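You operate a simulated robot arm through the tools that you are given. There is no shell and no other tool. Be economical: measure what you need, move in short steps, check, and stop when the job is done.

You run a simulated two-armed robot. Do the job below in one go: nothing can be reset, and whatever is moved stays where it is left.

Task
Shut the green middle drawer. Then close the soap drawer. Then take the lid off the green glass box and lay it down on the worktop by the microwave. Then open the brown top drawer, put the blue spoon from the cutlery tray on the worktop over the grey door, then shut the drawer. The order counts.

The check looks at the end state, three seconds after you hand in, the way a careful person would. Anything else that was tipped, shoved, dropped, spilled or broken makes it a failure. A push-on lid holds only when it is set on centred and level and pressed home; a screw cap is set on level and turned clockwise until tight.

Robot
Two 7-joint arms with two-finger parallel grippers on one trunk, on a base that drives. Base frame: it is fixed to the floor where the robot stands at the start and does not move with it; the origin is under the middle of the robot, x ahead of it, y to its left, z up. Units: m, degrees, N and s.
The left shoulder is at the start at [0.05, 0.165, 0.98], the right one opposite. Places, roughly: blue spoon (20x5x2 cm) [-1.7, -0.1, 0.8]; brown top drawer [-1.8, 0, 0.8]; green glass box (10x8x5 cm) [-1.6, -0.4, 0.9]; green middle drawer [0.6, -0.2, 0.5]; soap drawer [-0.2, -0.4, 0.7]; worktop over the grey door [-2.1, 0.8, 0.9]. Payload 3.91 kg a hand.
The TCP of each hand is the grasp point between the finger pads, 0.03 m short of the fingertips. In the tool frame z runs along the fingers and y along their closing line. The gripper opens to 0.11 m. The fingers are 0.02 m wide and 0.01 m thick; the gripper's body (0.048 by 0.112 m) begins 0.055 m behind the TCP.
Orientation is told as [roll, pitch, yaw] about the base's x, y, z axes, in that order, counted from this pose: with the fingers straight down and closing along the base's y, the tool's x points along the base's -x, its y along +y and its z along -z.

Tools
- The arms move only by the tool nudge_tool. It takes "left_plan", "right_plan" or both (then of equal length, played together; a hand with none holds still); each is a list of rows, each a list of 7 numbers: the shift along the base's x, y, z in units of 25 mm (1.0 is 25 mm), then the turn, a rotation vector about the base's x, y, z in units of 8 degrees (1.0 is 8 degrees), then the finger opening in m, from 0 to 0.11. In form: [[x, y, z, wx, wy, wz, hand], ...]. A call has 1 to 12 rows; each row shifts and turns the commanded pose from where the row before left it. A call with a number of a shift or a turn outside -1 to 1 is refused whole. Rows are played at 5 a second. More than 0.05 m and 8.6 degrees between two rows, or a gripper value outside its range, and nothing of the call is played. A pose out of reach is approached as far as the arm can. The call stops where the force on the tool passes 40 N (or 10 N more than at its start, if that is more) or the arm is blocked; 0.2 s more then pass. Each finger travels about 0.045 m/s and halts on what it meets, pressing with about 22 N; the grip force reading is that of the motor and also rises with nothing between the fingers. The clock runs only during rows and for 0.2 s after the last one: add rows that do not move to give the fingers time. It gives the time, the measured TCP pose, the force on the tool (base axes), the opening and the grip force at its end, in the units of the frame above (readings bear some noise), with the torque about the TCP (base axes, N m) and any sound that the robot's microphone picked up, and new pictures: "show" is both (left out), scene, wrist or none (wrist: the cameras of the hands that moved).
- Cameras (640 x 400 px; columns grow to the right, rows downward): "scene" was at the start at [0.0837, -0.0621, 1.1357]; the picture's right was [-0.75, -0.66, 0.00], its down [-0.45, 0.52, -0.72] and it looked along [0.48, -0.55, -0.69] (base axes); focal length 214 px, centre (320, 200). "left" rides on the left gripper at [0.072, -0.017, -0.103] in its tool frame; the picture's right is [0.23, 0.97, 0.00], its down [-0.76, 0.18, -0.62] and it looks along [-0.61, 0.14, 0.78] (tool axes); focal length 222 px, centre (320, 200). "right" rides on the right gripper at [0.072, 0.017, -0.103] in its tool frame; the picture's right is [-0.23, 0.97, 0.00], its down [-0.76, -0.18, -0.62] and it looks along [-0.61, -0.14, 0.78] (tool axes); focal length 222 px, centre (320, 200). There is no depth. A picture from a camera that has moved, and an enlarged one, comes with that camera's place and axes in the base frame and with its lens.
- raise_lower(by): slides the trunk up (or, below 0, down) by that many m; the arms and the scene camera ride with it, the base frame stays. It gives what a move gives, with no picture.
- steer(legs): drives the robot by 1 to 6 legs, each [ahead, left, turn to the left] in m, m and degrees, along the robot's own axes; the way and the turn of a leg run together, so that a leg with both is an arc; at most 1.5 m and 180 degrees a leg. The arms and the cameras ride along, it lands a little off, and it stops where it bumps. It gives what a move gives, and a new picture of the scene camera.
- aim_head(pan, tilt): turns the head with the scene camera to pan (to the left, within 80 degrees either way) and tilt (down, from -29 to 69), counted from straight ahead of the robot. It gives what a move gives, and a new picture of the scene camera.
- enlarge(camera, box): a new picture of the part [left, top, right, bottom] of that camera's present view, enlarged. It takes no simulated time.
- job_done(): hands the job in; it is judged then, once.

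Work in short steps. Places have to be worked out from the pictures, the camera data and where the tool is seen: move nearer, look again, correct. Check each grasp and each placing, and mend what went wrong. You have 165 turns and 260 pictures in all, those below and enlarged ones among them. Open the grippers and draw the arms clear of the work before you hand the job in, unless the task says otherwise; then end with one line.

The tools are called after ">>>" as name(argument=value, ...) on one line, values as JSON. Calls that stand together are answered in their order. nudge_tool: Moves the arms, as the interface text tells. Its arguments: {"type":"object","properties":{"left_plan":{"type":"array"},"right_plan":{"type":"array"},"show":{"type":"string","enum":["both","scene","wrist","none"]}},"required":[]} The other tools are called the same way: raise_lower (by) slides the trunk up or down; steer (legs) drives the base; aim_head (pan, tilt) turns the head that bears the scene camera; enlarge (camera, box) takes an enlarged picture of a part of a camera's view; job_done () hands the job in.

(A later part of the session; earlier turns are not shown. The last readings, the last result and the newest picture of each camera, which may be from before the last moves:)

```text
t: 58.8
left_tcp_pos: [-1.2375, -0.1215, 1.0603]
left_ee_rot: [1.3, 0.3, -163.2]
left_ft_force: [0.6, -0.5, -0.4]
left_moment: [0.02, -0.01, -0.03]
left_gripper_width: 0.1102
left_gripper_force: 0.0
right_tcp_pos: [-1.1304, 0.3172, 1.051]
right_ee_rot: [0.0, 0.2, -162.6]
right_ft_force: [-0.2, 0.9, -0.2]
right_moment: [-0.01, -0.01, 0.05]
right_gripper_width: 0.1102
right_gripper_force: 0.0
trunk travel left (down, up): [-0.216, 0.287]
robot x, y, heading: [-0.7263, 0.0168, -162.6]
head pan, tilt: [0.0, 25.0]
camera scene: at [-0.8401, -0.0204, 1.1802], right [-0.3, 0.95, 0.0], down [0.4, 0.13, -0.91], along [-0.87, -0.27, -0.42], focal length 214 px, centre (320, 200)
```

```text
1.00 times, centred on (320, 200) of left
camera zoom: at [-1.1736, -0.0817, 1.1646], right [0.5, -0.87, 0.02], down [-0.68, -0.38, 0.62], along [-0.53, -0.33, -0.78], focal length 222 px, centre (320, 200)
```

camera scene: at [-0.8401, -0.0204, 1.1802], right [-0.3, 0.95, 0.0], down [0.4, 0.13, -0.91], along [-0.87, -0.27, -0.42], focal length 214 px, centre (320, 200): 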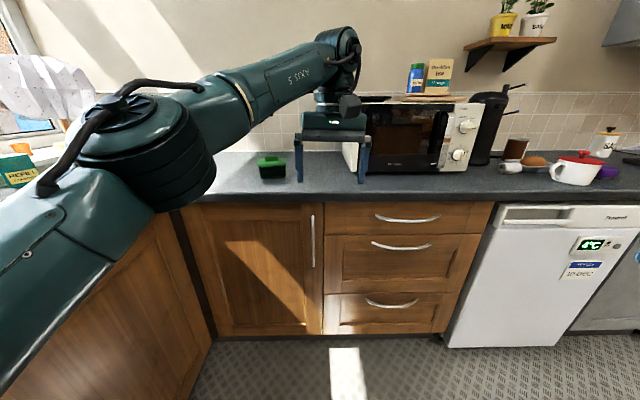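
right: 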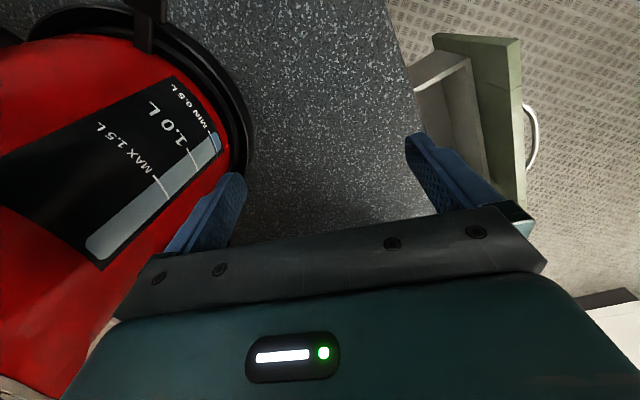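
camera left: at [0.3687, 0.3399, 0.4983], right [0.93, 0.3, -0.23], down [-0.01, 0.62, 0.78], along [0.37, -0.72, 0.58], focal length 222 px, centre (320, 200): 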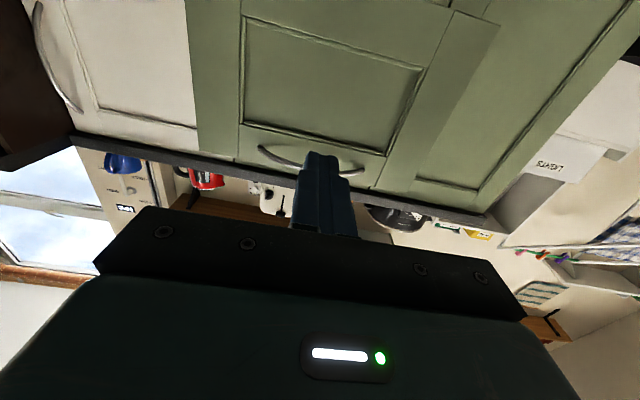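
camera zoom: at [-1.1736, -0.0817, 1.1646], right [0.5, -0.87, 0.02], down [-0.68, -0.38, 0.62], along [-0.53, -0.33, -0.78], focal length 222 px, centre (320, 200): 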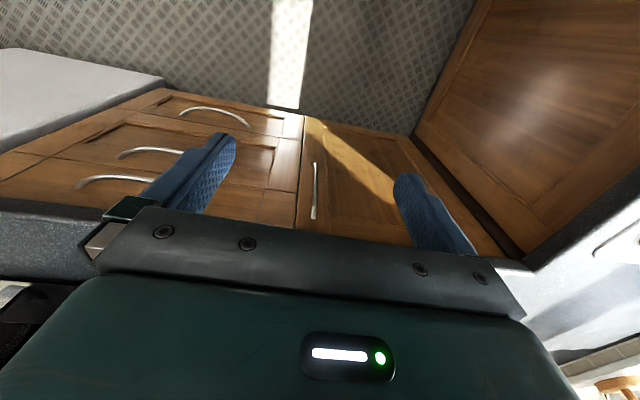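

The green glass box is visible at (271,167). I enlarge it.

>>> enlarge(camera="scene", box=[235, 140, 315, 190])

```text
8.00 times, centred on (275, 165) of scene
camera zoom: at [-0.8401, -0.0204, 1.1802], right [-0.3, 0.95, 0.0], down [0.4, 0.13, -0.91], along [-0.87, -0.27, -0.42], focal length 1716 px, centre (680, 480)
```

zoom: 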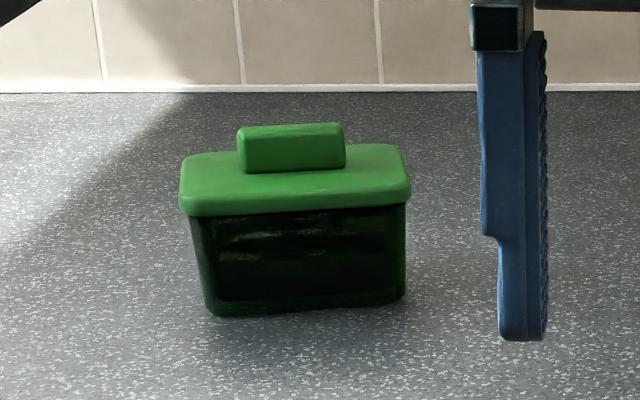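

The box with its bar-handled lid is at about (−1.56, −0.435), 0.93 m ahead and 0.18 m left. I raise the trunk a little and drive 0.36 m ahead.

>>> raise_lower(by=0.12)

>>> steer(legs=[[0.36, 0, 0]])

>>> aim_head(pan=5, tilt=45)

```text
t: 60.3
left_tcp_pos: [-1.2376, -0.1217, 1.18]
left_ee_rot: [1.3, 0.3, -163.2]
left_ft_force: [0.2, -0.2, -0.6]
left_moment: [-0.02, 0.01, -0.01]
left_gripper_width: 0.11
left_gripper_force: 0.0
right_tcp_pos: [-1.1301, 0.3172, 1.1729]
right_ee_rot: [0.1, 0.1, -162.7]
right_ft_force: [-0.3, -0.4, 0.6]
right_moment: [-0.01, -0.01, 0.0]
right_gripper_width: 0.1099
right_gripper_force: 0.2
trunk travel left (down, up): [-0.336, 0.167]
robot x, y, heading: [-0.7221, 0.0173, -162.9]
head pan, tilt: [0.0, 25.0]
```

```text
t: 62.6
left_tcp_pos: [-1.581, -0.2261, 1.1794]
left_ee_rot: [1.4, 0.3, -163.4]
left_ft_force: [0.5, 0.7, -0.1]
left_moment: [-0.03, 0.02, -0.02]
left_gripper_width: 0.1102
left_gripper_force: 0.1
right_tcp_pos: [-1.4731, 0.2116, 1.1717]
right_ee_rot: [0.1, 0.1, -162.8]
right_ft_force: [0.3, 0.8, 0.5]
right_moment: [-0.02, -0.02, 0.01]
right_gripper_width: 0.1099
right_gripper_force: 0.0
trunk travel left (down, up): [-0.336, 0.167]
robot x, y, heading: [-1.07, -0.0901, -162.8]
head pan, tilt: [0.0, 25.0]
camera scene: at [-1.1837, -0.1266, 1.3002], right [-0.29, 0.96, 0.0], down [0.4, 0.12, -0.91], along [-0.87, -0.27, -0.42], focal length 214 px, centre (320, 200)
```

scene: 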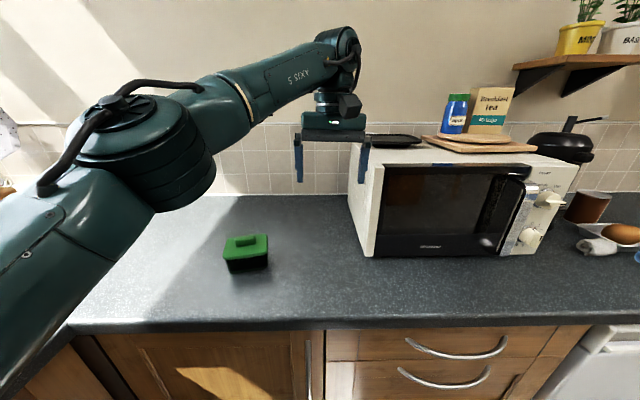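

```text
t: 63.5
left_tcp_pos: [-1.5805, -0.2263, 1.1789]
left_ee_rot: [1.3, 0.2, -163.3]
left_ft_force: [-0.7, -1.0, 0.6]
left_moment: [0.01, 0.01, -0.01]
left_gripper_width: 0.1099
left_gripper_force: 0.1
right_tcp_pos: [-1.4724, 0.2126, 1.1722]
right_ee_rot: [0.0, 0.0, -162.8]
right_ft_force: [0.3, -0.3, 0.3]
right_moment: [0.01, 0.06, 0.0]
right_gripper_width: 0.1099
right_gripper_force: 0.0
trunk travel left (down, up): [-0.336, 0.167]
robot x, y, heading: [-1.0645, -0.0896, -162.6]
head pan, tilt: [5.0, 45.0]
camera scene: at [-1.1705, -0.1299, 1.2697], right [-0.38, 0.93, 0.0], down [0.65, 0.27, -0.71], along [-0.66, -0.27, -0.71], focal length 214 px, centre (320, 200)
```

scene: 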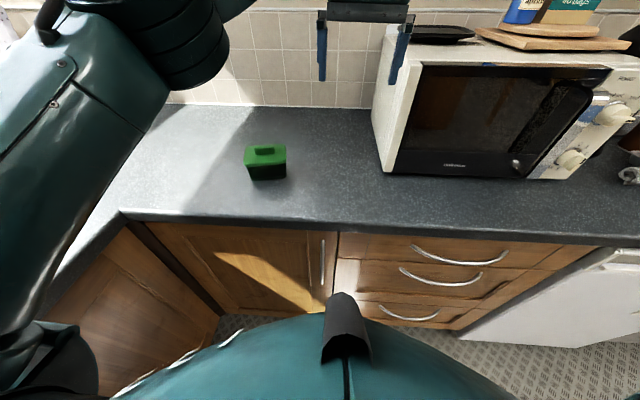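

I enlarge the box to fix its handle precisely.

>>> enlarge(camera="scene", box=[225, 130, 305, 190])

```text
6.67 times, centred on (265, 160) of scene
camera zoom: at [-1.1705, -0.1299, 1.2697], right [-0.38, 0.93, 0.0], down [0.65, 0.27, -0.71], along [-0.66, -0.27, -0.71], focal length 1430 px, centre (687, 467)
```

zoom: 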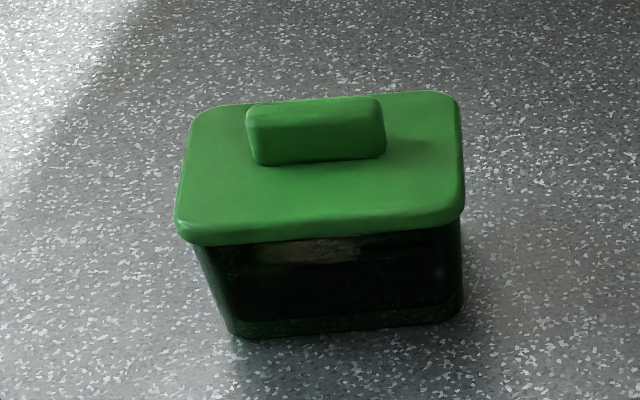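

The handle centre comes out at about (−1.564, −0.445, 0.97), with its bar turned about 12° from my closing line. I move the left hand above it, yawed to match.

>>> nudge_tool(left_plan=[[0.073, -0.972, -0.53, 0.017, 0.005, 0.167, 0.09], [0.073, -0.972, -0.53, 0.017, 0.005, 0.167, 0.09], [0.073, -0.972, -0.53, 0.017, 0.005, 0.167, 0.09], [0.073, -0.972, -0.53, 0.017, 0.005, 0.167, 0.09], [0.073, -0.972, -0.53, 0.017, 0.005, 0.167, 0.09], [0.073, -0.972, -0.53, 0.017, 0.005, 0.167, 0.09], [0.073, -0.972, -0.53, 0.017, 0.005, 0.167, 0.09], [0.073, -0.972, -0.53, 0.017, 0.005, 0.167, 0.09], [0.073, -0.972, -0.53, 0.017, 0.005, 0.167, 0.09]], show="both")

```text
t: 65.5
left_tcp_pos: [-1.5636, -0.4464, 1.0606]
left_ee_rot: [0.0, 0.4, -151.3]
left_ft_force: [-0.6, -0.9, -0.2]
left_moment: [0.02, -0.01, 0.02]
left_gripper_width: 0.09
left_gripper_force: 0.1
right_tcp_pos: [-1.4712, 0.2118, 1.1722]
right_ee_rot: [0.0, 0.1, -162.8]
right_ft_force: [-0.6, 0.5, -0.3]
right_moment: [-0.01, 0.02, 0.0]
right_gripper_width: 0.1099
right_gripper_force: 0.0
trunk travel left (down, up): [-0.336, 0.167]
robot x, y, heading: [-1.0681, -0.0895, -162.8]
head pan, tilt: [5.0, 45.0]
camera scene: at [-1.1705, -0.1304, 1.2696], right [-0.38, 0.93, 0.0], down [0.65, 0.27, -0.71], along [-0.65, -0.27, -0.71], focal length 214 px, centre (320, 200)
camera left: at [-1.5098, -0.3968, 1.167], right [0.67, -0.75, 0.0], down [-0.59, -0.52, 0.62], along [-0.46, -0.41, -0.79], focal length 222 px, centre (320, 200)
```

scene: 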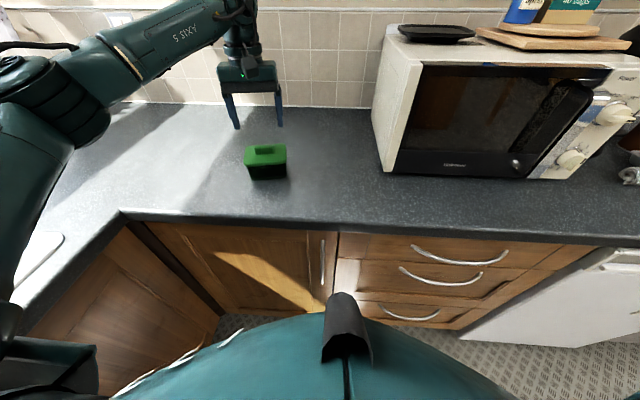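
left: 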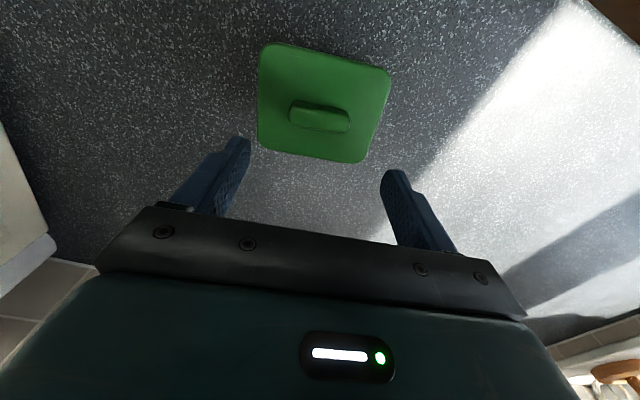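

The wrist view puts the handle about 8 mm nearer to me than my first estimate. I correct, descend to z≈1.015 and check again.

>>> nudge_tool(left_plan=[[0.15, 0.18, -0.9, 0, 0, 0, 0.09], [0.15, 0.18, -0.9, 0, 0, 0, 0.09]], show="both")

>>> enlarge(camera="scene", box=[205, 90, 315, 190])

```text
t: 66.0
left_tcp_pos: [-1.5576, -0.4352, 1.0163]
left_ee_rot: [0.0, 0.5, -151.3]
left_ft_force: [0.5, 0.4, -0.5]
left_moment: [0.0, 0.01, 0.02]
left_gripper_width: 0.0898
left_gripper_force: 0.0
right_tcp_pos: [-1.4724, 0.2106, 1.1719]
right_ee_rot: [0.1, 0.2, -162.8]
right_ft_force: [0.5, 0.0, -0.3]
right_moment: [-0.02, 0.01, 0.01]
right_gripper_width: 0.11
right_gripper_force: 0.1
trunk travel left (down, up): [-0.336, 0.167]
robot x, y, heading: [-1.0663, -0.0883, -162.6]
head pan, tilt: [5.0, 45.0]
camera scene: at [-1.1706, -0.13, 1.2697], right [-0.38, 0.93, 0.0], down [0.65, 0.27, -0.71], along [-0.65, -0.27, -0.71], focal length 214 px, centre (320, 200)
camera left: at [-1.5025, -0.3866, 1.1232], right [0.67, -0.74, 0.0], down [-0.59, -0.52, 0.62], along [-0.46, -0.41, -0.79], focal length 222 px, centre (320, 200)
```

scene: 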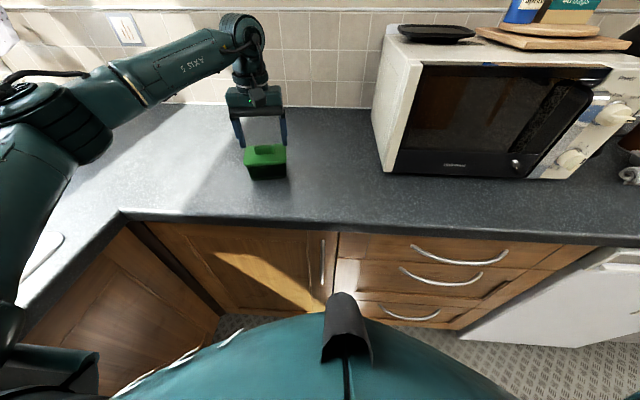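
left: 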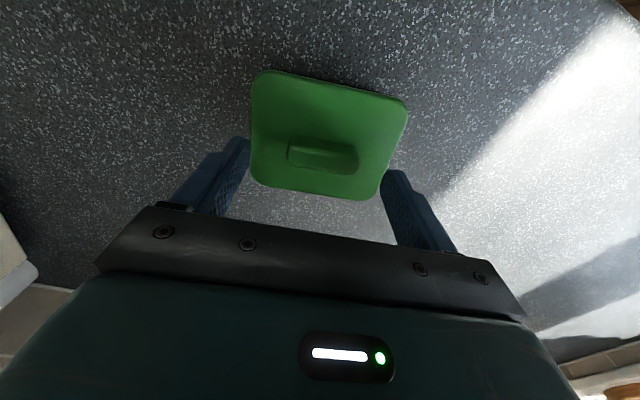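

```text
4.00 times, centred on (260, 140) of scene
camera zoom: at [-1.1706, -0.13, 1.2697], right [-0.38, 0.93, 0.0], down [0.65, 0.27, -0.71], along [-0.65, -0.27, -0.71], focal length 858 px, centre (560, 440)
```

zoom: 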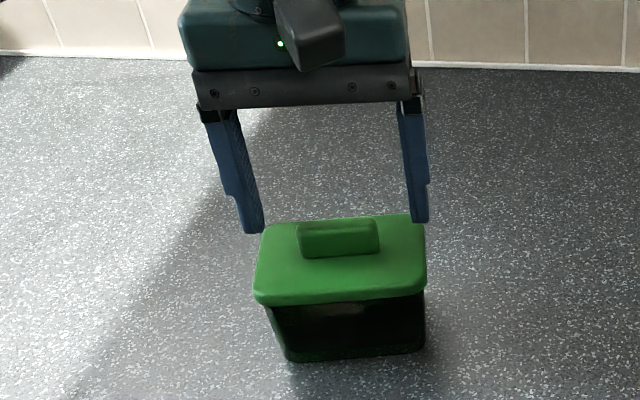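

Alignment is good. I lower to z≈0.994 and close on the handle.

>>> nudge_tool(left_plan=[[0, 0, -0.44, 0, 0, 0, 0.075], [0, 0, -0.44, 0, 0, 0, 0.06], [0, 0, 0, 0, 0, 0, 0.03], [0, 0, 0, 0, 0, 0, 0.03], [0, 0, 0, 0, 0, 0, 0.03], [0, 0, 0, 0, 0, 0, 0.03]], show="both")

>>> enlarge(camera="scene", box=[205, 90, 315, 190])

```text
t: 67.5
left_tcp_pos: [-1.5562, -0.4375, 1.001]
left_ee_rot: [-0.1, -0.1, -151.2]
left_ft_force: [0.7, -13.6, 33.0]
left_moment: [-0.52, -0.18, 0.12]
left_gripper_width: 0.0489
left_gripper_force: 21.5
right_tcp_pos: [-1.4714, 0.2121, 1.1733]
right_ee_rot: [0.0, -0.1, -162.8]
right_ft_force: [-0.2, -0.3, 0.2]
right_moment: [0.0, 0.0, -0.02]
right_gripper_width: 0.11
right_gripper_force: 0.0
trunk travel left (down, up): [-0.336, 0.167]
robot x, y, heading: [-1.0651, -0.0885, -162.7]
head pan, tilt: [5.0, 45.0]
camera scene: at [-1.1678, -0.1296, 1.2701], right [-0.38, 0.93, 0.0], down [0.65, 0.27, -0.71], along [-0.66, -0.27, -0.71], focal length 214 px, centre (320, 200)
camera left: at [-1.5005, -0.3873, 1.1054], right [0.67, -0.74, 0.0], down [-0.58, -0.52, 0.62], along [-0.47, -0.42, -0.78], focal length 222 px, centre (320, 200)
```

scene: 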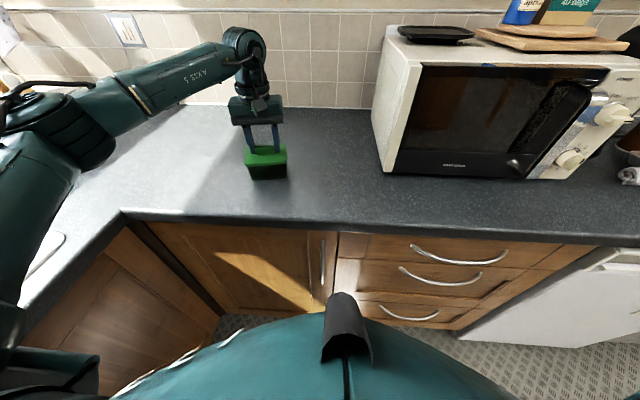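
left: 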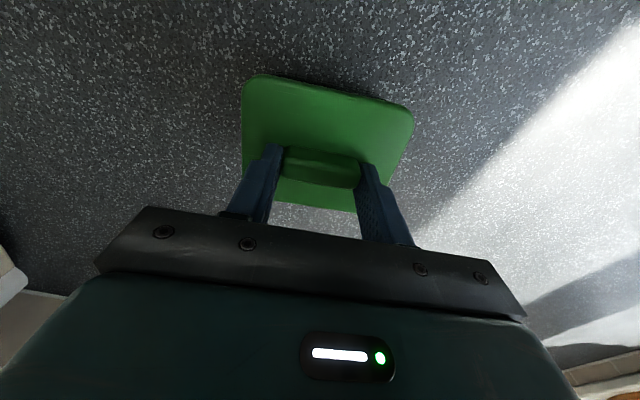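

```text
4.00 times, centred on (260, 140) of scene
camera zoom: at [-1.1678, -0.1296, 1.2701], right [-0.38, 0.93, 0.0], down [0.65, 0.27, -0.71], along [-0.66, -0.27, -0.71], focal length 858 px, centre (560, 440)
```

zoom: 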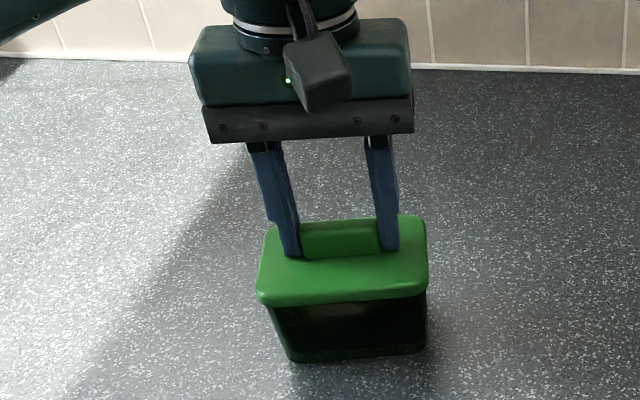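

The handle is gripped at 49 mm, with the fingertips resting on the lid. I lift gently and see whether the lid comes off alone.

>>> nudge_tool(left_plan=[[0, 0, 0.3, 0, 0, 0, 0.03], [0, 0, 0.3, 0, 0, 0, 0.03], [0, 0, 0.4, 0, 0, 0, 0.03], [0, 0, 0.4, 0, 0, 0, 0.03]], show="none")

>>> enlarge(camera="scene", box=[205, 90, 315, 190])

```text
t: 68.5
left_tcp_pos: [-1.5567, -0.435, 1.0291]
left_ee_rot: [-0.1, 0.3, -151.4]
left_ft_force: [-0.3, -0.6, 0.0]
left_moment: [-0.01, 0.0, 0.03]
left_gripper_width: 0.0303
left_gripper_force: 0.1
right_tcp_pos: [-1.4729, 0.2122, 1.1718]
right_ee_rot: [0.1, 0.1, -162.7]
right_ft_force: [0.1, 0.5, -0.4]
right_moment: [0.03, 0.01, 0.05]
right_gripper_width: 0.1101
right_gripper_force: 0.1
trunk travel left (down, up): [-0.336, 0.167]
robot x, y, heading: [-1.066, -0.0892, -162.8]
head pan, tilt: [5.0, 45.0]
heard: snap
```

```text
4.00 times, centred on (260, 140) of scene
camera zoom: at [-1.1704, -0.1298, 1.2696], right [-0.38, 0.93, 0.0], down [0.65, 0.27, -0.71], along [-0.66, -0.27, -0.71], focal length 858 px, centre (560, 440)
```

zoom: 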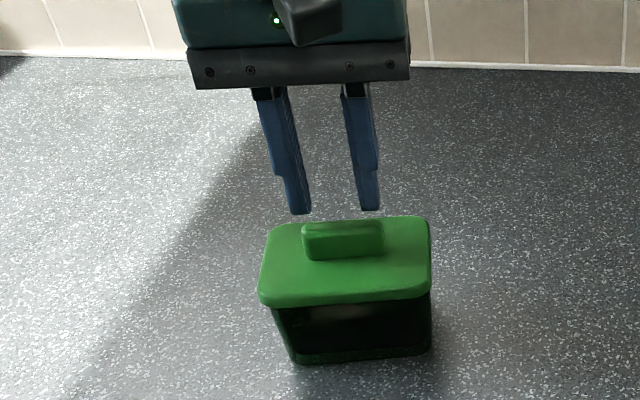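

A snap was heard but the fingers slipped off the handle, so the lid is perhaps loosened. I take a look from the wrist and close up.

>>> enlarge(camera="scene", box=[235, 135, 295, 185])

>>> enlarge(camera="left", box=[200, 40, 460, 230])

```text
8.00 times, centred on (265, 160) of scene
camera zoom: at [-1.1704, -0.1298, 1.2696], right [-0.38, 0.93, 0.0], down [0.65, 0.27, -0.71], along [-0.66, -0.27, -0.71], focal length 1716 px, centre (760, 520)
```

zoom: 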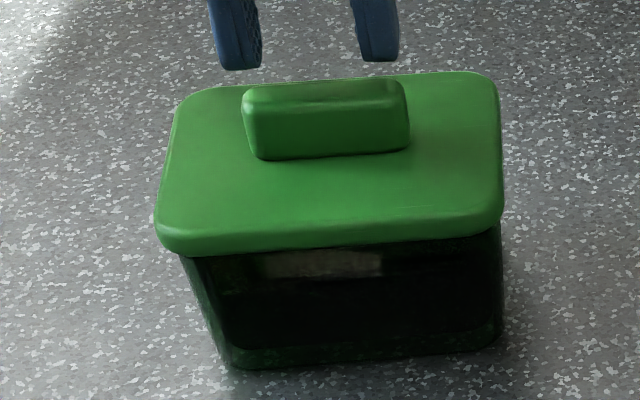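

```text
2.11 times, centred on (330, 135) of left
camera zoom: at [-1.5018, -0.3855, 1.1346], right [0.67, -0.75, 0.0], down [-0.59, -0.52, 0.62], along [-0.46, -0.41, -0.79], focal length 468 px, centre (299, 337)
```

zoom: 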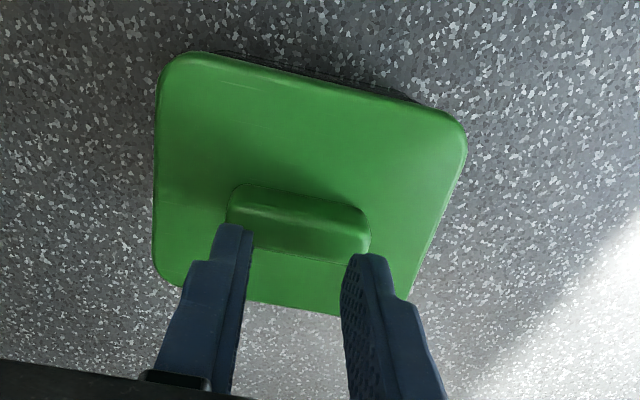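

The lid still sits on the box. I re-grip without pressing down, nudged about 4 mm nearer to centre on the handle, and lift slowly.

>>> nudge_tool(left_plan=[[0, 0, 0, 0, 0, 0, 0.08], [0.15, 0.18, 0, 0, 0, 0, 0.08], [0, 0, -0.55, 0, 0, 0, 0.08], [0, 0, -0.48, 0, 0, 0, 0.08], [0, 0, 0, 0, 0, 0, 0.03], [0, 0, 0, 0, 0, 0, 0.0], [0, 0, 0, 0, 0, 0, 0.0], [0, 0, 0, 0, 0, 0, 0.0]], show="wrist")

>>> enlarge(camera="scene", box=[225, 110, 305, 190])

```text
t: 70.2
left_tcp_pos: [-1.5539, -0.4323, 1.0029]
left_ee_rot: [0.0, 0.4, -151.2]
left_ft_force: [0.1, 0.5, -0.2]
left_moment: [-0.02, -0.02, 0.01]
left_gripper_width: 0.0491
left_gripper_force: 22.0
right_tcp_pos: [-1.4729, 0.2102, 1.1725]
right_ee_rot: [0.1, 0.0, -162.7]
right_ft_force: [-0.5, -0.2, -0.3]
right_moment: [0.01, -0.02, 0.0]
right_gripper_width: 0.1102
right_gripper_force: 0.0
trunk travel left (down, up): [-0.336, 0.167]
robot x, y, heading: [-1.0691, -0.0913, -162.8]
head pan, tilt: [5.0, 45.0]
camera left: at [-1.4986, -0.3821, 1.1086], right [0.67, -0.74, 0.0], down [-0.59, -0.52, 0.62], along [-0.46, -0.41, -0.79], focal length 222 px, centre (320, 200)
```

left: 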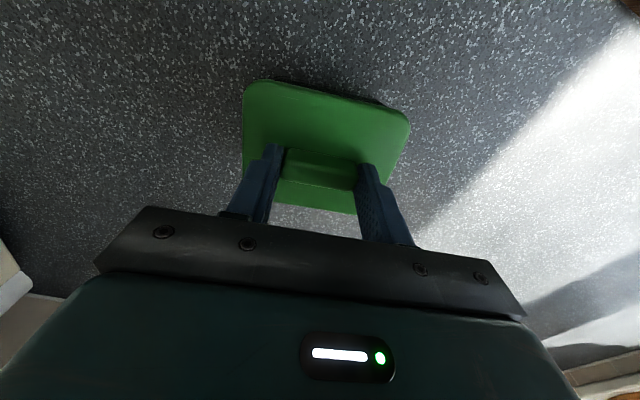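

```text
5.00 times, centred on (265, 150) of scene
camera zoom: at [-1.1705, -0.13, 1.2696], right [-0.38, 0.93, 0.0], down [0.65, 0.27, -0.71], along [-0.65, -0.27, -0.71], focal length 1072 px, centre (595, 450)
```

zoom: 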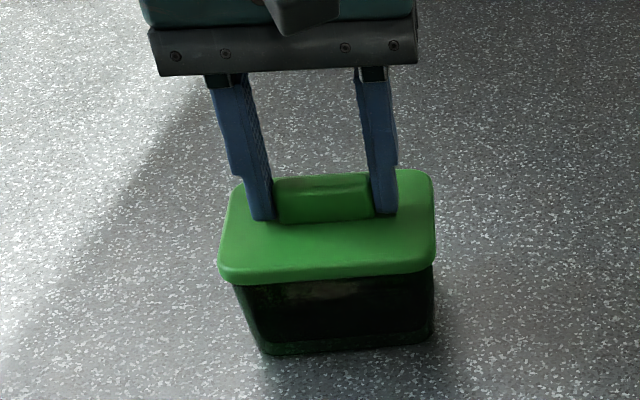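

The grip is good at 49 mm with no side force. I lift slowly, in 3 mm steps.

>>> nudge_tool(left_plan=[[0, 0, 0.12, 0, 0, 0, 0], [0, 0, 0.12, 0, 0, 0, 0], [0, 0, 0.12, 0, 0, 0, 0], [0, 0, 0.12, 0, 0, 0, 0], [0, 0, 0.12, 0, 0, 0, 0]], show="wrist")

>>> enlarge(camera="scene", box=[225, 110, 305, 190])

```text
t: 71.5
left_tcp_pos: [-1.5524, -0.431, 1.0172]
left_ee_rot: [0.0, 0.5, -151.2]
left_ft_force: [-0.4, -1.1, -1.0]
left_moment: [0.01, 0.03, 0.02]
left_gripper_width: 0.0488
left_gripper_force: 22.0
right_tcp_pos: [-1.4713, 0.2133, 1.1721]
right_ee_rot: [0.1, 0.2, -162.7]
right_ft_force: [-0.1, -1.6, 0.5]
right_moment: [-0.03, 0.02, 0.0]
right_gripper_width: 0.11
right_gripper_force: 0.0
trunk travel left (down, up): [-0.336, 0.167]
robot x, y, heading: [-1.0712, -0.0921, -162.7]
head pan, tilt: [5.0, 45.0]
camera left: at [-1.4978, -0.3817, 1.1237], right [0.67, -0.75, 0.0], down [-0.59, -0.52, 0.62], along [-0.46, -0.41, -0.79], focal length 222 px, centre (320, 200)
```

left: 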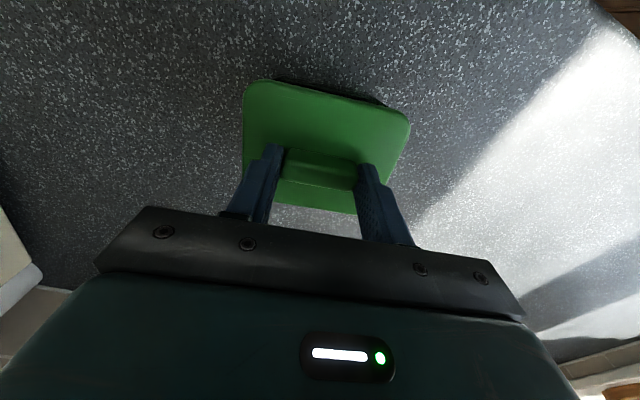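

```text
5.00 times, centred on (265, 150) of scene
camera zoom: at [-1.1705, -0.13, 1.2696], right [-0.38, 0.93, 0.0], down [0.65, 0.27, -0.71], along [-0.65, -0.27, -0.71], focal length 1072 px, centre (595, 450)
```

zoom: 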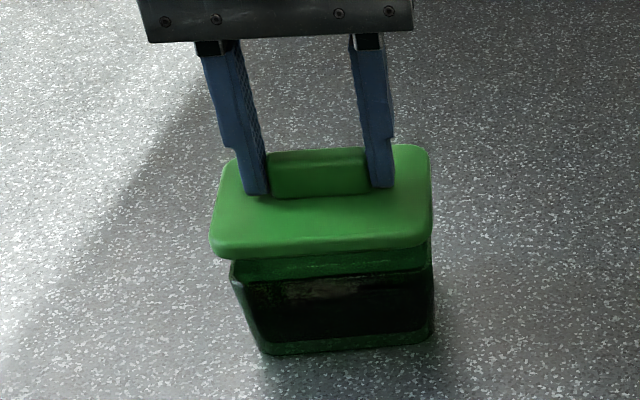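

The lid is off and the box stayed put, so the snap was the lid releasing. I lift it clear and carry it to the free worktop just left of the microwave.

>>> nudge_tool(left_plan=[[0, 0, 0.5, 0, 0, 0, 0], [0, 0, 0.8, 0, 0, 0, 0], [0, 0, 0.8, 0, 0, 0, 0], [0, 0, 0.5, 0, 0, 0, 0], [-0.2125, 0.96, 0, 0, 0, 0, 0], [-0.2125, 0.96, 0, 0, 0, 0, 0], [-0.2125, 0.96, 0, 0, 0, 0, 0], [-0.2125, 0.96, 0, 0, 0, 0, 0], [-0.2125, 0.96, 0, 0, 0, 0, 0], [-0.2125, 0.96, 0, 0, 0, 0, 0], [-0.2125, 0.96, 0, 0, 0, 0, 0], [-0.2125, 0.96, 0, 0, 0, 0, 0]], show="both")

```text
t: 74.0
left_tcp_pos: [-1.5956, -0.2379, 1.0823]
left_ee_rot: [0.0, 0.4, -151.4]
left_ft_force: [0.0, -0.2, 0.6]
left_moment: [0.02, 0.01, -0.02]
left_gripper_width: 0.049
left_gripper_force: 21.7
right_tcp_pos: [-1.4722, 0.2112, 1.1715]
right_ee_rot: [0.1, 0.1, -162.8]
right_ft_force: [0.1, 0.4, 0.3]
right_moment: [0.0, -0.03, -0.01]
right_gripper_width: 0.1103
right_gripper_force: 0.0
trunk travel left (down, up): [-0.336, 0.167]
robot x, y, heading: [-1.0684, -0.0892, -162.8]
head pan, tilt: [5.0, 45.0]
camera scene: at [-1.1706, -0.1295, 1.2696], right [-0.38, 0.93, 0.0], down [0.65, 0.27, -0.71], along [-0.65, -0.27, -0.71], focal length 214 px, centre (320, 200)
camera left: at [-1.5396, -0.1887, 1.1885], right [0.67, -0.75, 0.0], down [-0.59, -0.52, 0.62], along [-0.46, -0.41, -0.79], focal length 222 px, centre (320, 200)
```

scene: 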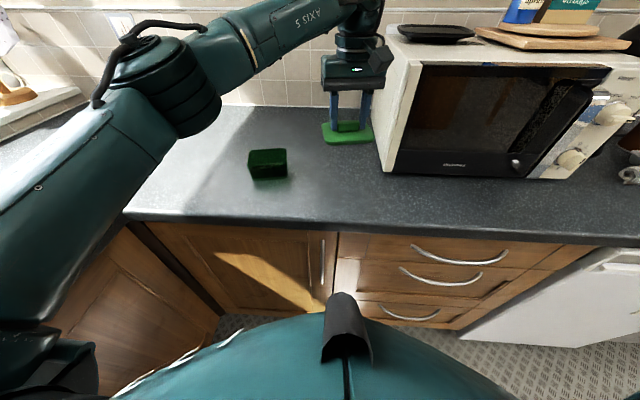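
left: 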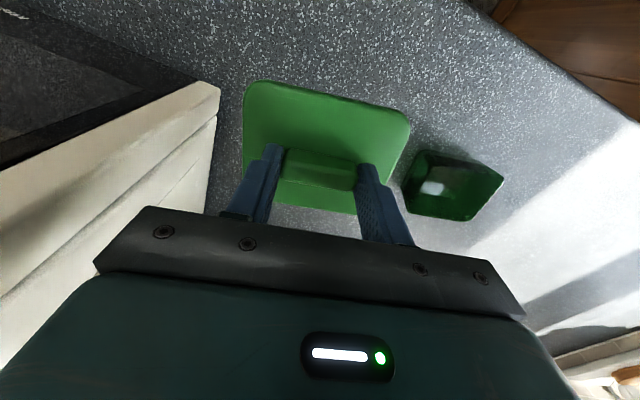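

The lid is held level over free worktop between the box and the microwave. I lower it.

>>> nudge_tool(left_plan=[[0, 0, -0.9, 0, 0, 0, 0], [0, 0, -0.9, 0, 0, 0, 0], [0, 0, -0.9, 0, 0, 0, 0], [0, 0, -0.9, 0, 0, 0, 0], [0, 0, -0.6, 0, 0, 0, 0]], show="both")

>>> enlarge(camera="scene", box=[230, 80, 400, 200])

```text
t: 75.2
left_tcp_pos: [-1.5949, -0.2405, 0.9767]
left_ee_rot: [0.1, 0.4, -151.3]
left_ft_force: [0.5, -0.2, 0.1]
left_moment: [0.03, -0.03, 0.01]
left_gripper_width: 0.0491
left_gripper_force: 21.3
right_tcp_pos: [-1.4721, 0.2116, 1.1713]
right_ee_rot: [0.1, 0.2, -162.8]
right_ft_force: [0.0, 0.3, 0.0]
right_moment: [0.01, 0.0, -0.01]
right_gripper_width: 0.1101
right_gripper_force: 0.0
trunk travel left (down, up): [-0.336, 0.167]
robot x, y, heading: [-1.0663, -0.0914, -162.5]
head pan, tilt: [5.0, 45.0]
camera scene: at [-1.1706, -0.13, 1.2696], right [-0.38, 0.93, 0.0], down [0.66, 0.27, -0.71], along [-0.65, -0.27, -0.71], focal length 214 px, centre (320, 200)
camera left: at [-1.5394, -0.1907, 1.0828], right [0.67, -0.74, 0.0], down [-0.59, -0.52, 0.62], along [-0.46, -0.41, -0.79], focal length 222 px, centre (320, 200)
```

scene: 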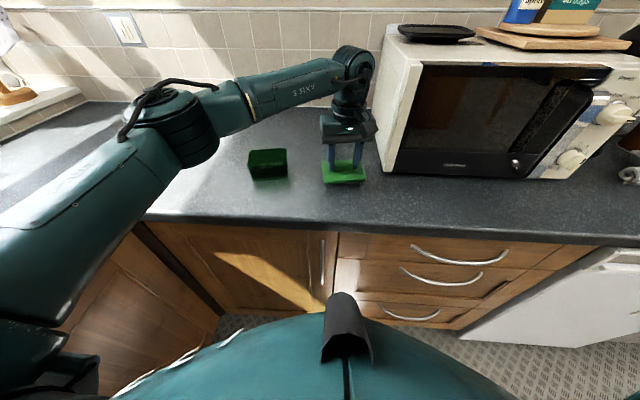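
left: 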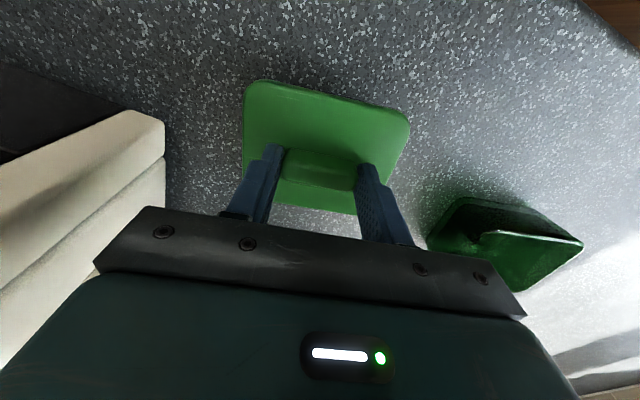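

```text
3.33 times, centred on (315, 140) of scene
camera zoom: at [-1.1706, -0.13, 1.2696], right [-0.38, 0.93, 0.0], down [0.66, 0.27, -0.71], along [-0.65, -0.27, -0.71], focal length 715 px, centre (337, 400)
```

zoom: 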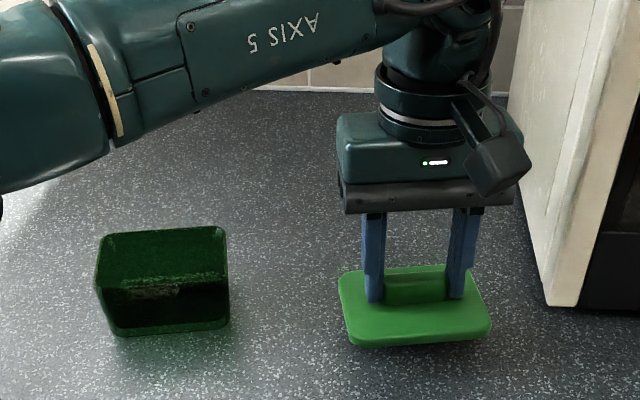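

There's no contact yet. I lower in small steps.

>>> nudge_tool(left_plan=[[0, 0, -0.2, 0, 0, 0, 0], [0, 0, -0.2, 0, 0, 0, 0]], show="none")

>>> enlarge(camera="scene", box=[290, 120, 390, 200])

```text
t: 75.8
left_tcp_pos: [-1.5949, -0.2404, 0.9681]
left_ee_rot: [-0.1, 0.5, -151.3]
left_ft_force: [-0.3, -0.4, -0.1]
left_moment: [0.04, 0.01, 0.0]
left_gripper_width: 0.0487
left_gripper_force: 21.4
right_tcp_pos: [-1.4725, 0.2118, 1.1712]
right_ee_rot: [0.1, 0.1, -162.8]
right_ft_force: [0.4, 0.2, -0.3]
right_moment: [-0.02, -0.01, -0.02]
right_gripper_width: 0.1101
right_gripper_force: 0.0
trunk travel left (down, up): [-0.336, 0.167]
robot x, y, heading: [-1.0686, -0.0876, -162.9]
head pan, tilt: [5.0, 45.0]
```

```text
5.00 times, centred on (340, 160) of scene
camera zoom: at [-1.1705, -0.13, 1.2696], right [-0.38, 0.93, 0.0], down [0.65, 0.27, -0.71], along [-0.65, -0.27, -0.71], focal length 1072 px, centre (220, 400)
```

zoom: 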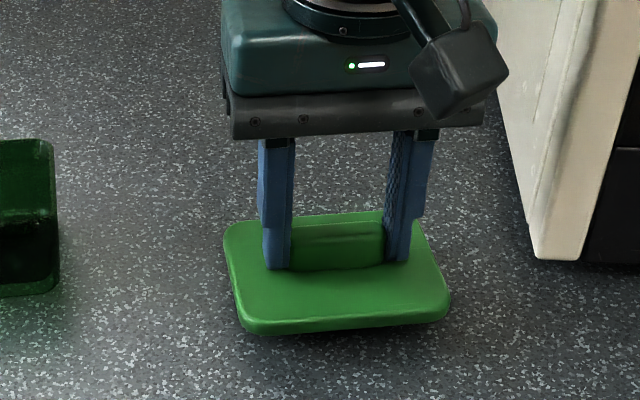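

Still no force. I continue down a few more millimetres.

>>> nudge_tool(left_plan=[[0, 0, -0.2, 0, 0, 0, 0], [0, 0, -0.15, 0, 0, 0, 0]], show="none")

```text
t: 76.5
left_tcp_pos: [-1.5947, -0.24, 0.9594]
left_ee_rot: [0.1, 0.4, -151.3]
left_ft_force: [-0.4, -0.2, 1.4]
left_moment: [0.02, -0.11, 0.0]
left_gripper_width: 0.0495
left_gripper_force: 21.5
right_tcp_pos: [-1.4728, 0.2112, 1.1713]
right_ee_rot: [0.1, 0.2, -162.8]
right_ft_force: [0.6, 0.5, 0.5]
right_moment: [0.01, 0.01, 0.02]
right_gripper_width: 0.1098
right_gripper_force: 0.0
trunk travel left (down, up): [-0.336, 0.167]
robot x, y, heading: [-1.0668, -0.0898, -163.0]
head pan, tilt: [5.0, 45.0]
```

There's a hint of contact, so I go 2 mm more and open.

>>> nudge_tool(left_plan=[[0, 0, -0.08, 0, 0, 0, 0], [0, 0, 0, 0, 0, 0, 0.06], [0, 0, 0, 0, 0, 0, 0.075], [0, 0, 0, 0, 0, 0, 0.09], [0, 0, 0.8, 0, 0, 0, 0.09], [0, 0, 1, 0, 0, 0, 0.09], [0, 0, 1, 0, 0, 0, 0.09], [0, 0, 1, 0, 0, 0, 0.09], [0, 0, 1, 0, 0, 0, 0.09]], show="both")

>>> enlarge(camera="scene", box=[230, 120, 400, 200])

```text
t: 78.5
left_tcp_pos: [-1.5959, -0.2385, 1.0764]
left_ee_rot: [0.0, 0.4, -151.4]
left_ft_force: [0.1, 0.6, 1.0]
left_moment: [-0.01, 0.01, 0.04]
left_gripper_width: 0.09
left_gripper_force: 0.1
right_tcp_pos: [-1.4727, 0.2104, 1.1742]
right_ee_rot: [0.1, 0.1, -162.8]
right_ft_force: [-0.1, 0.1, 0.6]
right_moment: [-0.03, -0.04, 0.01]
right_gripper_width: 0.1101
right_gripper_force: 0.1
trunk travel left (down, up): [-0.336, 0.167]
robot x, y, heading: [-1.0649, -0.091, -162.9]
head pan, tilt: [5.0, 45.0]
camera scene: at [-1.1703, -0.1298, 1.2696], right [-0.38, 0.93, 0.0], down [0.65, 0.27, -0.71], along [-0.66, -0.27, -0.71], focal length 214 px, centre (320, 200)
camera left: at [-1.5404, -0.1889, 1.1831], right [0.67, -0.75, 0.0], down [-0.59, -0.52, 0.62], along [-0.46, -0.41, -0.79], focal length 222 px, centre (320, 200)
```

scene: 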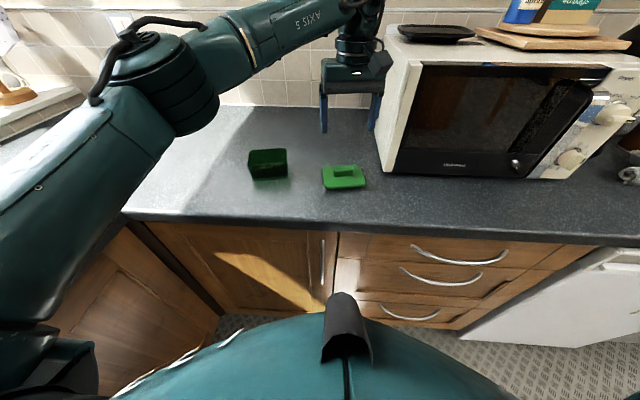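
left: 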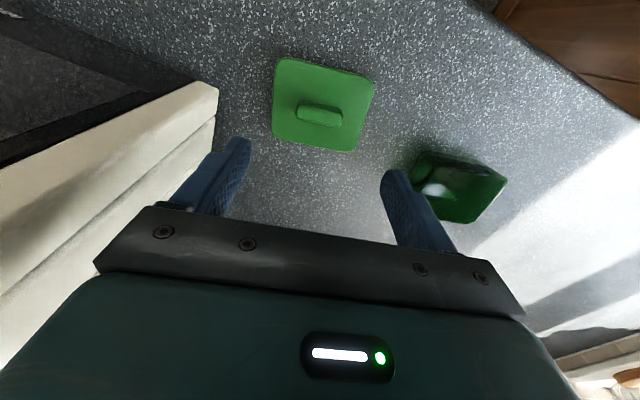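

```text
3.76 times, centred on (315, 160) of scene
camera zoom: at [-1.1703, -0.1298, 1.2696], right [-0.38, 0.93, 0.0], down [0.65, 0.27, -0.71], along [-0.66, -0.27, -0.71], focal length 807 px, centre (339, 351)
```

zoom: 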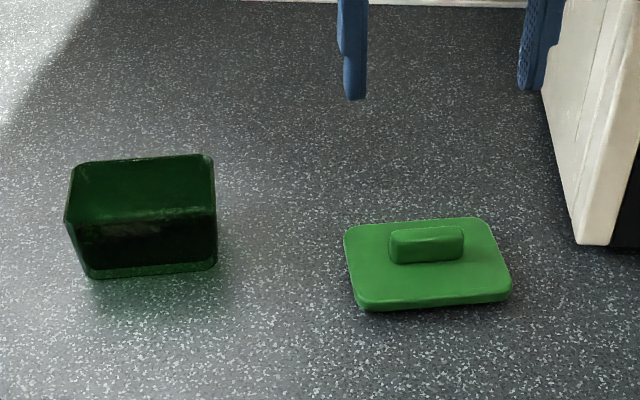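

The lid lies flat by the microwave with the box untouched. I raise the left hand, undo its 12° yaw, then drive back and right to stand in front of the drawers.

>>> nudge_tool(left_plan=[[0, 0, 1, 0, 0, -0.36, 0.11], [0, 0, 1, 0, 0, -0.36, 0.11], [0, 0, 1, 0, 0, -0.36, 0.11], [0, 0, 1, 0, 0, -0.36, 0.11]], show="none")

>>> steer(legs=[[-0.35, 0, 0], [0, -0.285, 0]])

>>> aim_head(pan=0, tilt=40)

```text
t: 79.5
left_tcp_pos: [-1.5944, -0.2375, 1.1767]
left_ee_rot: [0.0, 0.4, -162.9]
left_ft_force: [0.4, -0.3, -0.5]
left_moment: [0.03, 0.0, 0.07]
left_gripper_width: 0.1103
left_gripper_force: 0.1
right_tcp_pos: [-1.4738, 0.2125, 1.172]
right_ee_rot: [0.1, 0.1, -162.8]
right_ft_force: [0.3, -0.5, 0.4]
right_moment: [-0.02, 0.01, 0.04]
right_gripper_width: 0.1098
right_gripper_force: 0.0
trunk travel left (down, up): [-0.336, 0.167]
robot x, y, heading: [-1.0643, -0.0912, -162.6]
head pan, tilt: [5.0, 45.0]
```

```text
t: 83.3
left_tcp_pos: [-1.3461, 0.1384, 1.1756]
left_ee_rot: [0.0, 0.4, -162.6]
left_ft_force: [-0.1, 0.7, 1.1]
left_moment: [-0.01, 0.0, 0.03]
left_gripper_width: 0.1098
left_gripper_force: 0.1
right_tcp_pos: [-1.2238, 0.5887, 1.1715]
right_ee_rot: [0.1, 0.1, -162.8]
right_ft_force: [0.9, -0.1, -0.5]
right_moment: [-0.01, -0.03, 0.01]
right_gripper_width: 0.11
right_gripper_force: 0.1
trunk travel left (down, up): [-0.336, 0.167]
robot x, y, heading: [-0.8141, 0.2898, -162.4]
head pan, tilt: [5.0, 45.0]
camera scene: at [-0.9215, 0.2485, 1.2696], right [-0.38, 0.92, 0.0], down [0.65, 0.27, -0.71], along [-0.65, -0.27, -0.71], focal length 214 px, centre (320, 200)
```

scene: 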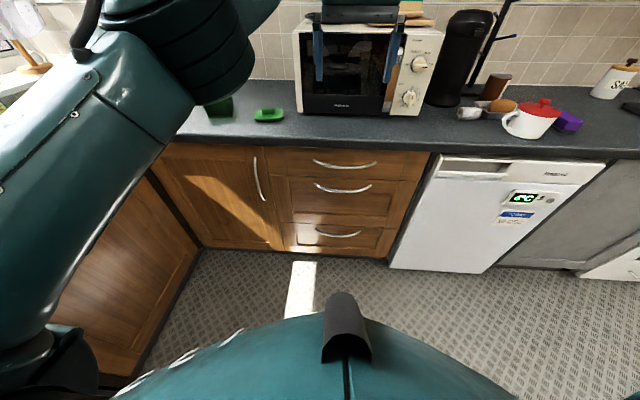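

```text
t: 84.0
left_tcp_pos: [-1.345, 0.1379, 1.176]
left_ee_rot: [0.0, 0.4, -162.6]
left_ft_force: [-0.7, -0.2, 0.7]
left_moment: [0.03, 0.01, -0.01]
left_gripper_width: 0.11
left_gripper_force: 0.1
right_tcp_pos: [-1.2245, 0.5876, 1.1712]
right_ee_rot: [0.0, 0.0, -162.6]
right_ft_force: [0.2, -0.3, 0.0]
right_moment: [0.05, 0.0, 0.0]
right_gripper_width: 0.11
right_gripper_force: 0.0
trunk travel left (down, up): [-0.336, 0.167]
robot x, y, heading: [-0.8189, 0.2857, -162.6]
head pan, tilt: [0.0, 40.0]
camera scene: at [-0.9272, 0.2535, 1.2769], right [-0.3, 0.95, 0.0], down [0.61, 0.19, -0.77], along [-0.73, -0.23, -0.64], focal length 214 px, centre (320, 200)
```

scene: 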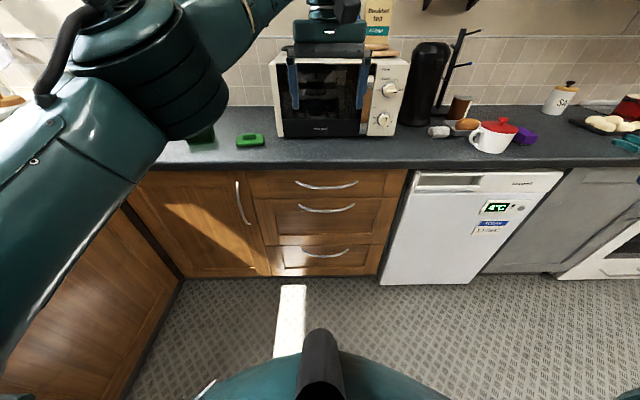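

The top drawer's handle is at (326,186), straight ahead. I enlarge it, lower the trunk for parallax, and enlarge again.

>>> enlarge(camera="scene", box=[240, 140, 410, 246])

>>> raise_lower(by=-0.2)

>>> enlarge(camera="scene", box=[240, 80, 410, 186])

```text
3.76 times, centred on (325, 193) of scene
camera zoom: at [-0.9272, 0.2535, 1.2769], right [-0.3, 0.95, 0.0], down [0.61, 0.19, -0.77], along [-0.73, -0.23, -0.64], focal length 807 px, centre (301, 226)
```

zoom: 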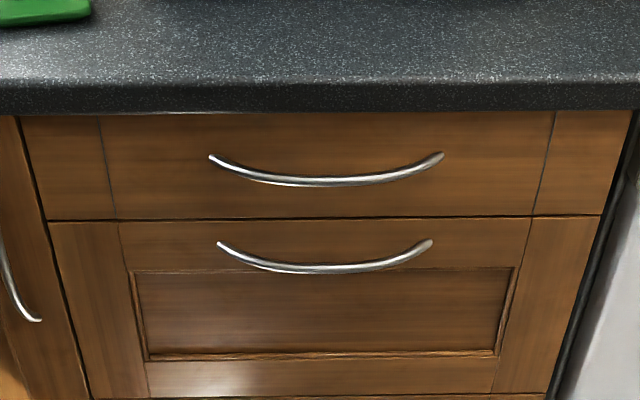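

```text
t: 86.1
left_tcp_pos: [-1.3449, 0.1388, 0.9774]
left_ee_rot: [0.0, 0.4, -162.6]
left_ft_force: [1.0, -0.4, -0.1]
left_moment: [0.01, -0.01, 0.0]
left_gripper_width: 0.11
left_gripper_force: 0.1
right_tcp_pos: [-1.2249, 0.5889, 0.9719]
right_ee_rot: [0.1, 0.2, -162.6]
right_ft_force: [-0.6, 0.2, 0.1]
right_moment: [-0.02, -0.04, -0.03]
right_gripper_width: 0.1097
right_gripper_force: 0.0
trunk travel left (down, up): [-0.136, 0.367]
robot x, y, heading: [-0.8152, 0.2884, -162.5]
head pan, tilt: [0.0, 40.0]
```

```text
3.76 times, centred on (325, 133) of scene
camera zoom: at [-0.9272, 0.2536, 1.077], right [-0.3, 0.95, 0.0], down [0.61, 0.19, -0.77], along [-0.73, -0.23, -0.64], focal length 807 px, centre (301, 452)
```

zoom: 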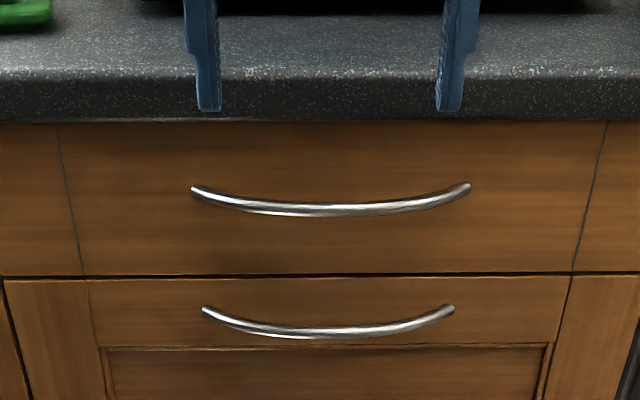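

The handle's middle is at (−1.535, 0.088, 0.8055), bowed out about 4 cm, with the worktop's underside at 0.866. I pitch the left hand horizontal and lower it to handle height, about 0.2 m in front.

>>> nudge_tool(left_plan=[[0, 0, -0.572, -0.28, 0.894, 0, 0.06], [0, 0, -0.572, -0.28, 0.894, 0, 0.06], [0, 0, -0.572, -0.28, 0.894, 0, 0.06], [0, 0, -0.572, -0.28, 0.894, 0, 0.06], [0, 0, -0.572, -0.28, 0.894, 0, 0.06], [0, 0, -0.572, -0.28, 0.894, 0, 0.06], [0, 0, -0.572, -0.28, 0.894, 0, 0.06], [0, 0, -0.572, -0.28, 0.894, 0, 0.06], [0, 0, -0.572, -0.28, 0.894, 0, 0.06], [0, 0, -0.572, -0.28, 0.894, 0, 0.06], [0, 0, -0.572, -0.28, 0.894, 0, 0.06], [0, 0, -0.572, -0.28, 0.894, 0, 0.06]], show="none")

>>> nudge_tool(left_plan=[[0, 0, 0, 0.894, 0.28, 0, 0.06], [0, 0, 0, 0.894, 0.28, 0, 0.06], [0, 0, 0, 0.894, 0.28, 0, 0.06], [0, 0, 0, 0.894, 0.28, 0, 0.06], [0, 0, 0, 0.894, 0.28, 0, 0.06], [0, 0, 0, 0.894, 0.28, 0, 0.06], [0, 0, 0, 0.894, 0.28, 0, 0.06], [0, 0, 0, 0.894, 0.28, 0, 0.06], [0, 0, 0, 0.894, 0.28, 0, 0.06], [0, 0, 0, 0.894, 0.28, 0, 0.06], [0, 0, 0, 0.894, 0.28, 0, 0.06], [0, 0, 0, 0.894, 0.28, 0, 0.06]], show="both")

```text
t: 88.7
left_tcp_pos: [-1.3433, 0.1372, 0.8044]
left_ee_rot: [6.9, -89.8, -169.6]
left_ft_force: [1.0, -0.6, 0.3]
left_moment: [0.03, 0.03, 0.0]
left_gripper_width: 0.0602
left_gripper_force: 0.2
right_tcp_pos: [-1.2238, 0.5879, 0.9717]
right_ee_rot: [0.0, 0.1, -162.7]
right_ft_force: [-0.1, 0.0, -0.2]
right_moment: [0.03, 0.06, 0.01]
right_gripper_width: 0.1095
right_gripper_force: 0.1
trunk travel left (down, up): [-0.136, 0.367]
robot x, y, heading: [-0.8168, 0.2871, -162.6]
head pan, tilt: [0.0, 40.0]
```

```text
t: 91.3
left_tcp_pos: [-1.344, 0.1392, 0.8037]
left_ee_rot: [-90.0, 0.0, -73.1]
left_ft_force: [0.6, 0.0, 0.2]
left_moment: [-0.02, 0.02, 0.05]
left_gripper_width: 0.0602
left_gripper_force: 0.1
right_tcp_pos: [-1.2239, 0.5885, 0.9721]
right_ee_rot: [0.0, 0.1, -162.7]
right_ft_force: [0.2, -0.1, 0.5]
right_moment: [0.03, 0.02, 0.01]
right_gripper_width: 0.1101
right_gripper_force: 0.1
trunk travel left (down, up): [-0.136, 0.367]
robot x, y, heading: [-0.8162, 0.2887, -162.7]
head pan, tilt: [0.0, 40.0]
camera scene: at [-0.9273, 0.2536, 1.0769], right [-0.3, 0.95, 0.0], down [0.61, 0.19, -0.77], along [-0.73, -0.23, -0.64], focal length 214 px, centre (320, 200)
camera left: at [-1.2671, 0.2378, 0.8233], right [-0.07, 0.22, -0.97], down [0.82, -0.55, -0.18], along [-0.57, -0.81, -0.14], focal length 222 px, centre (320, 200)
```

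scene: 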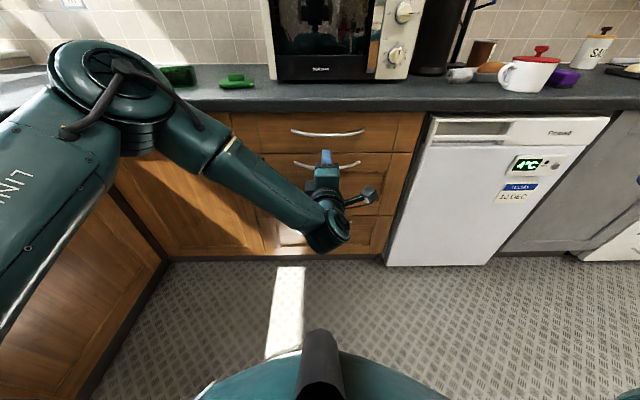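
left: 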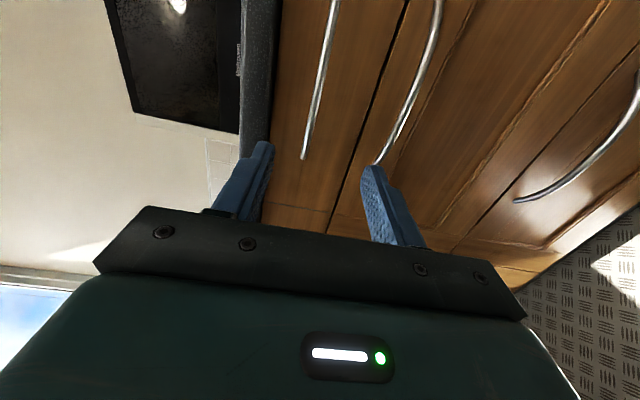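

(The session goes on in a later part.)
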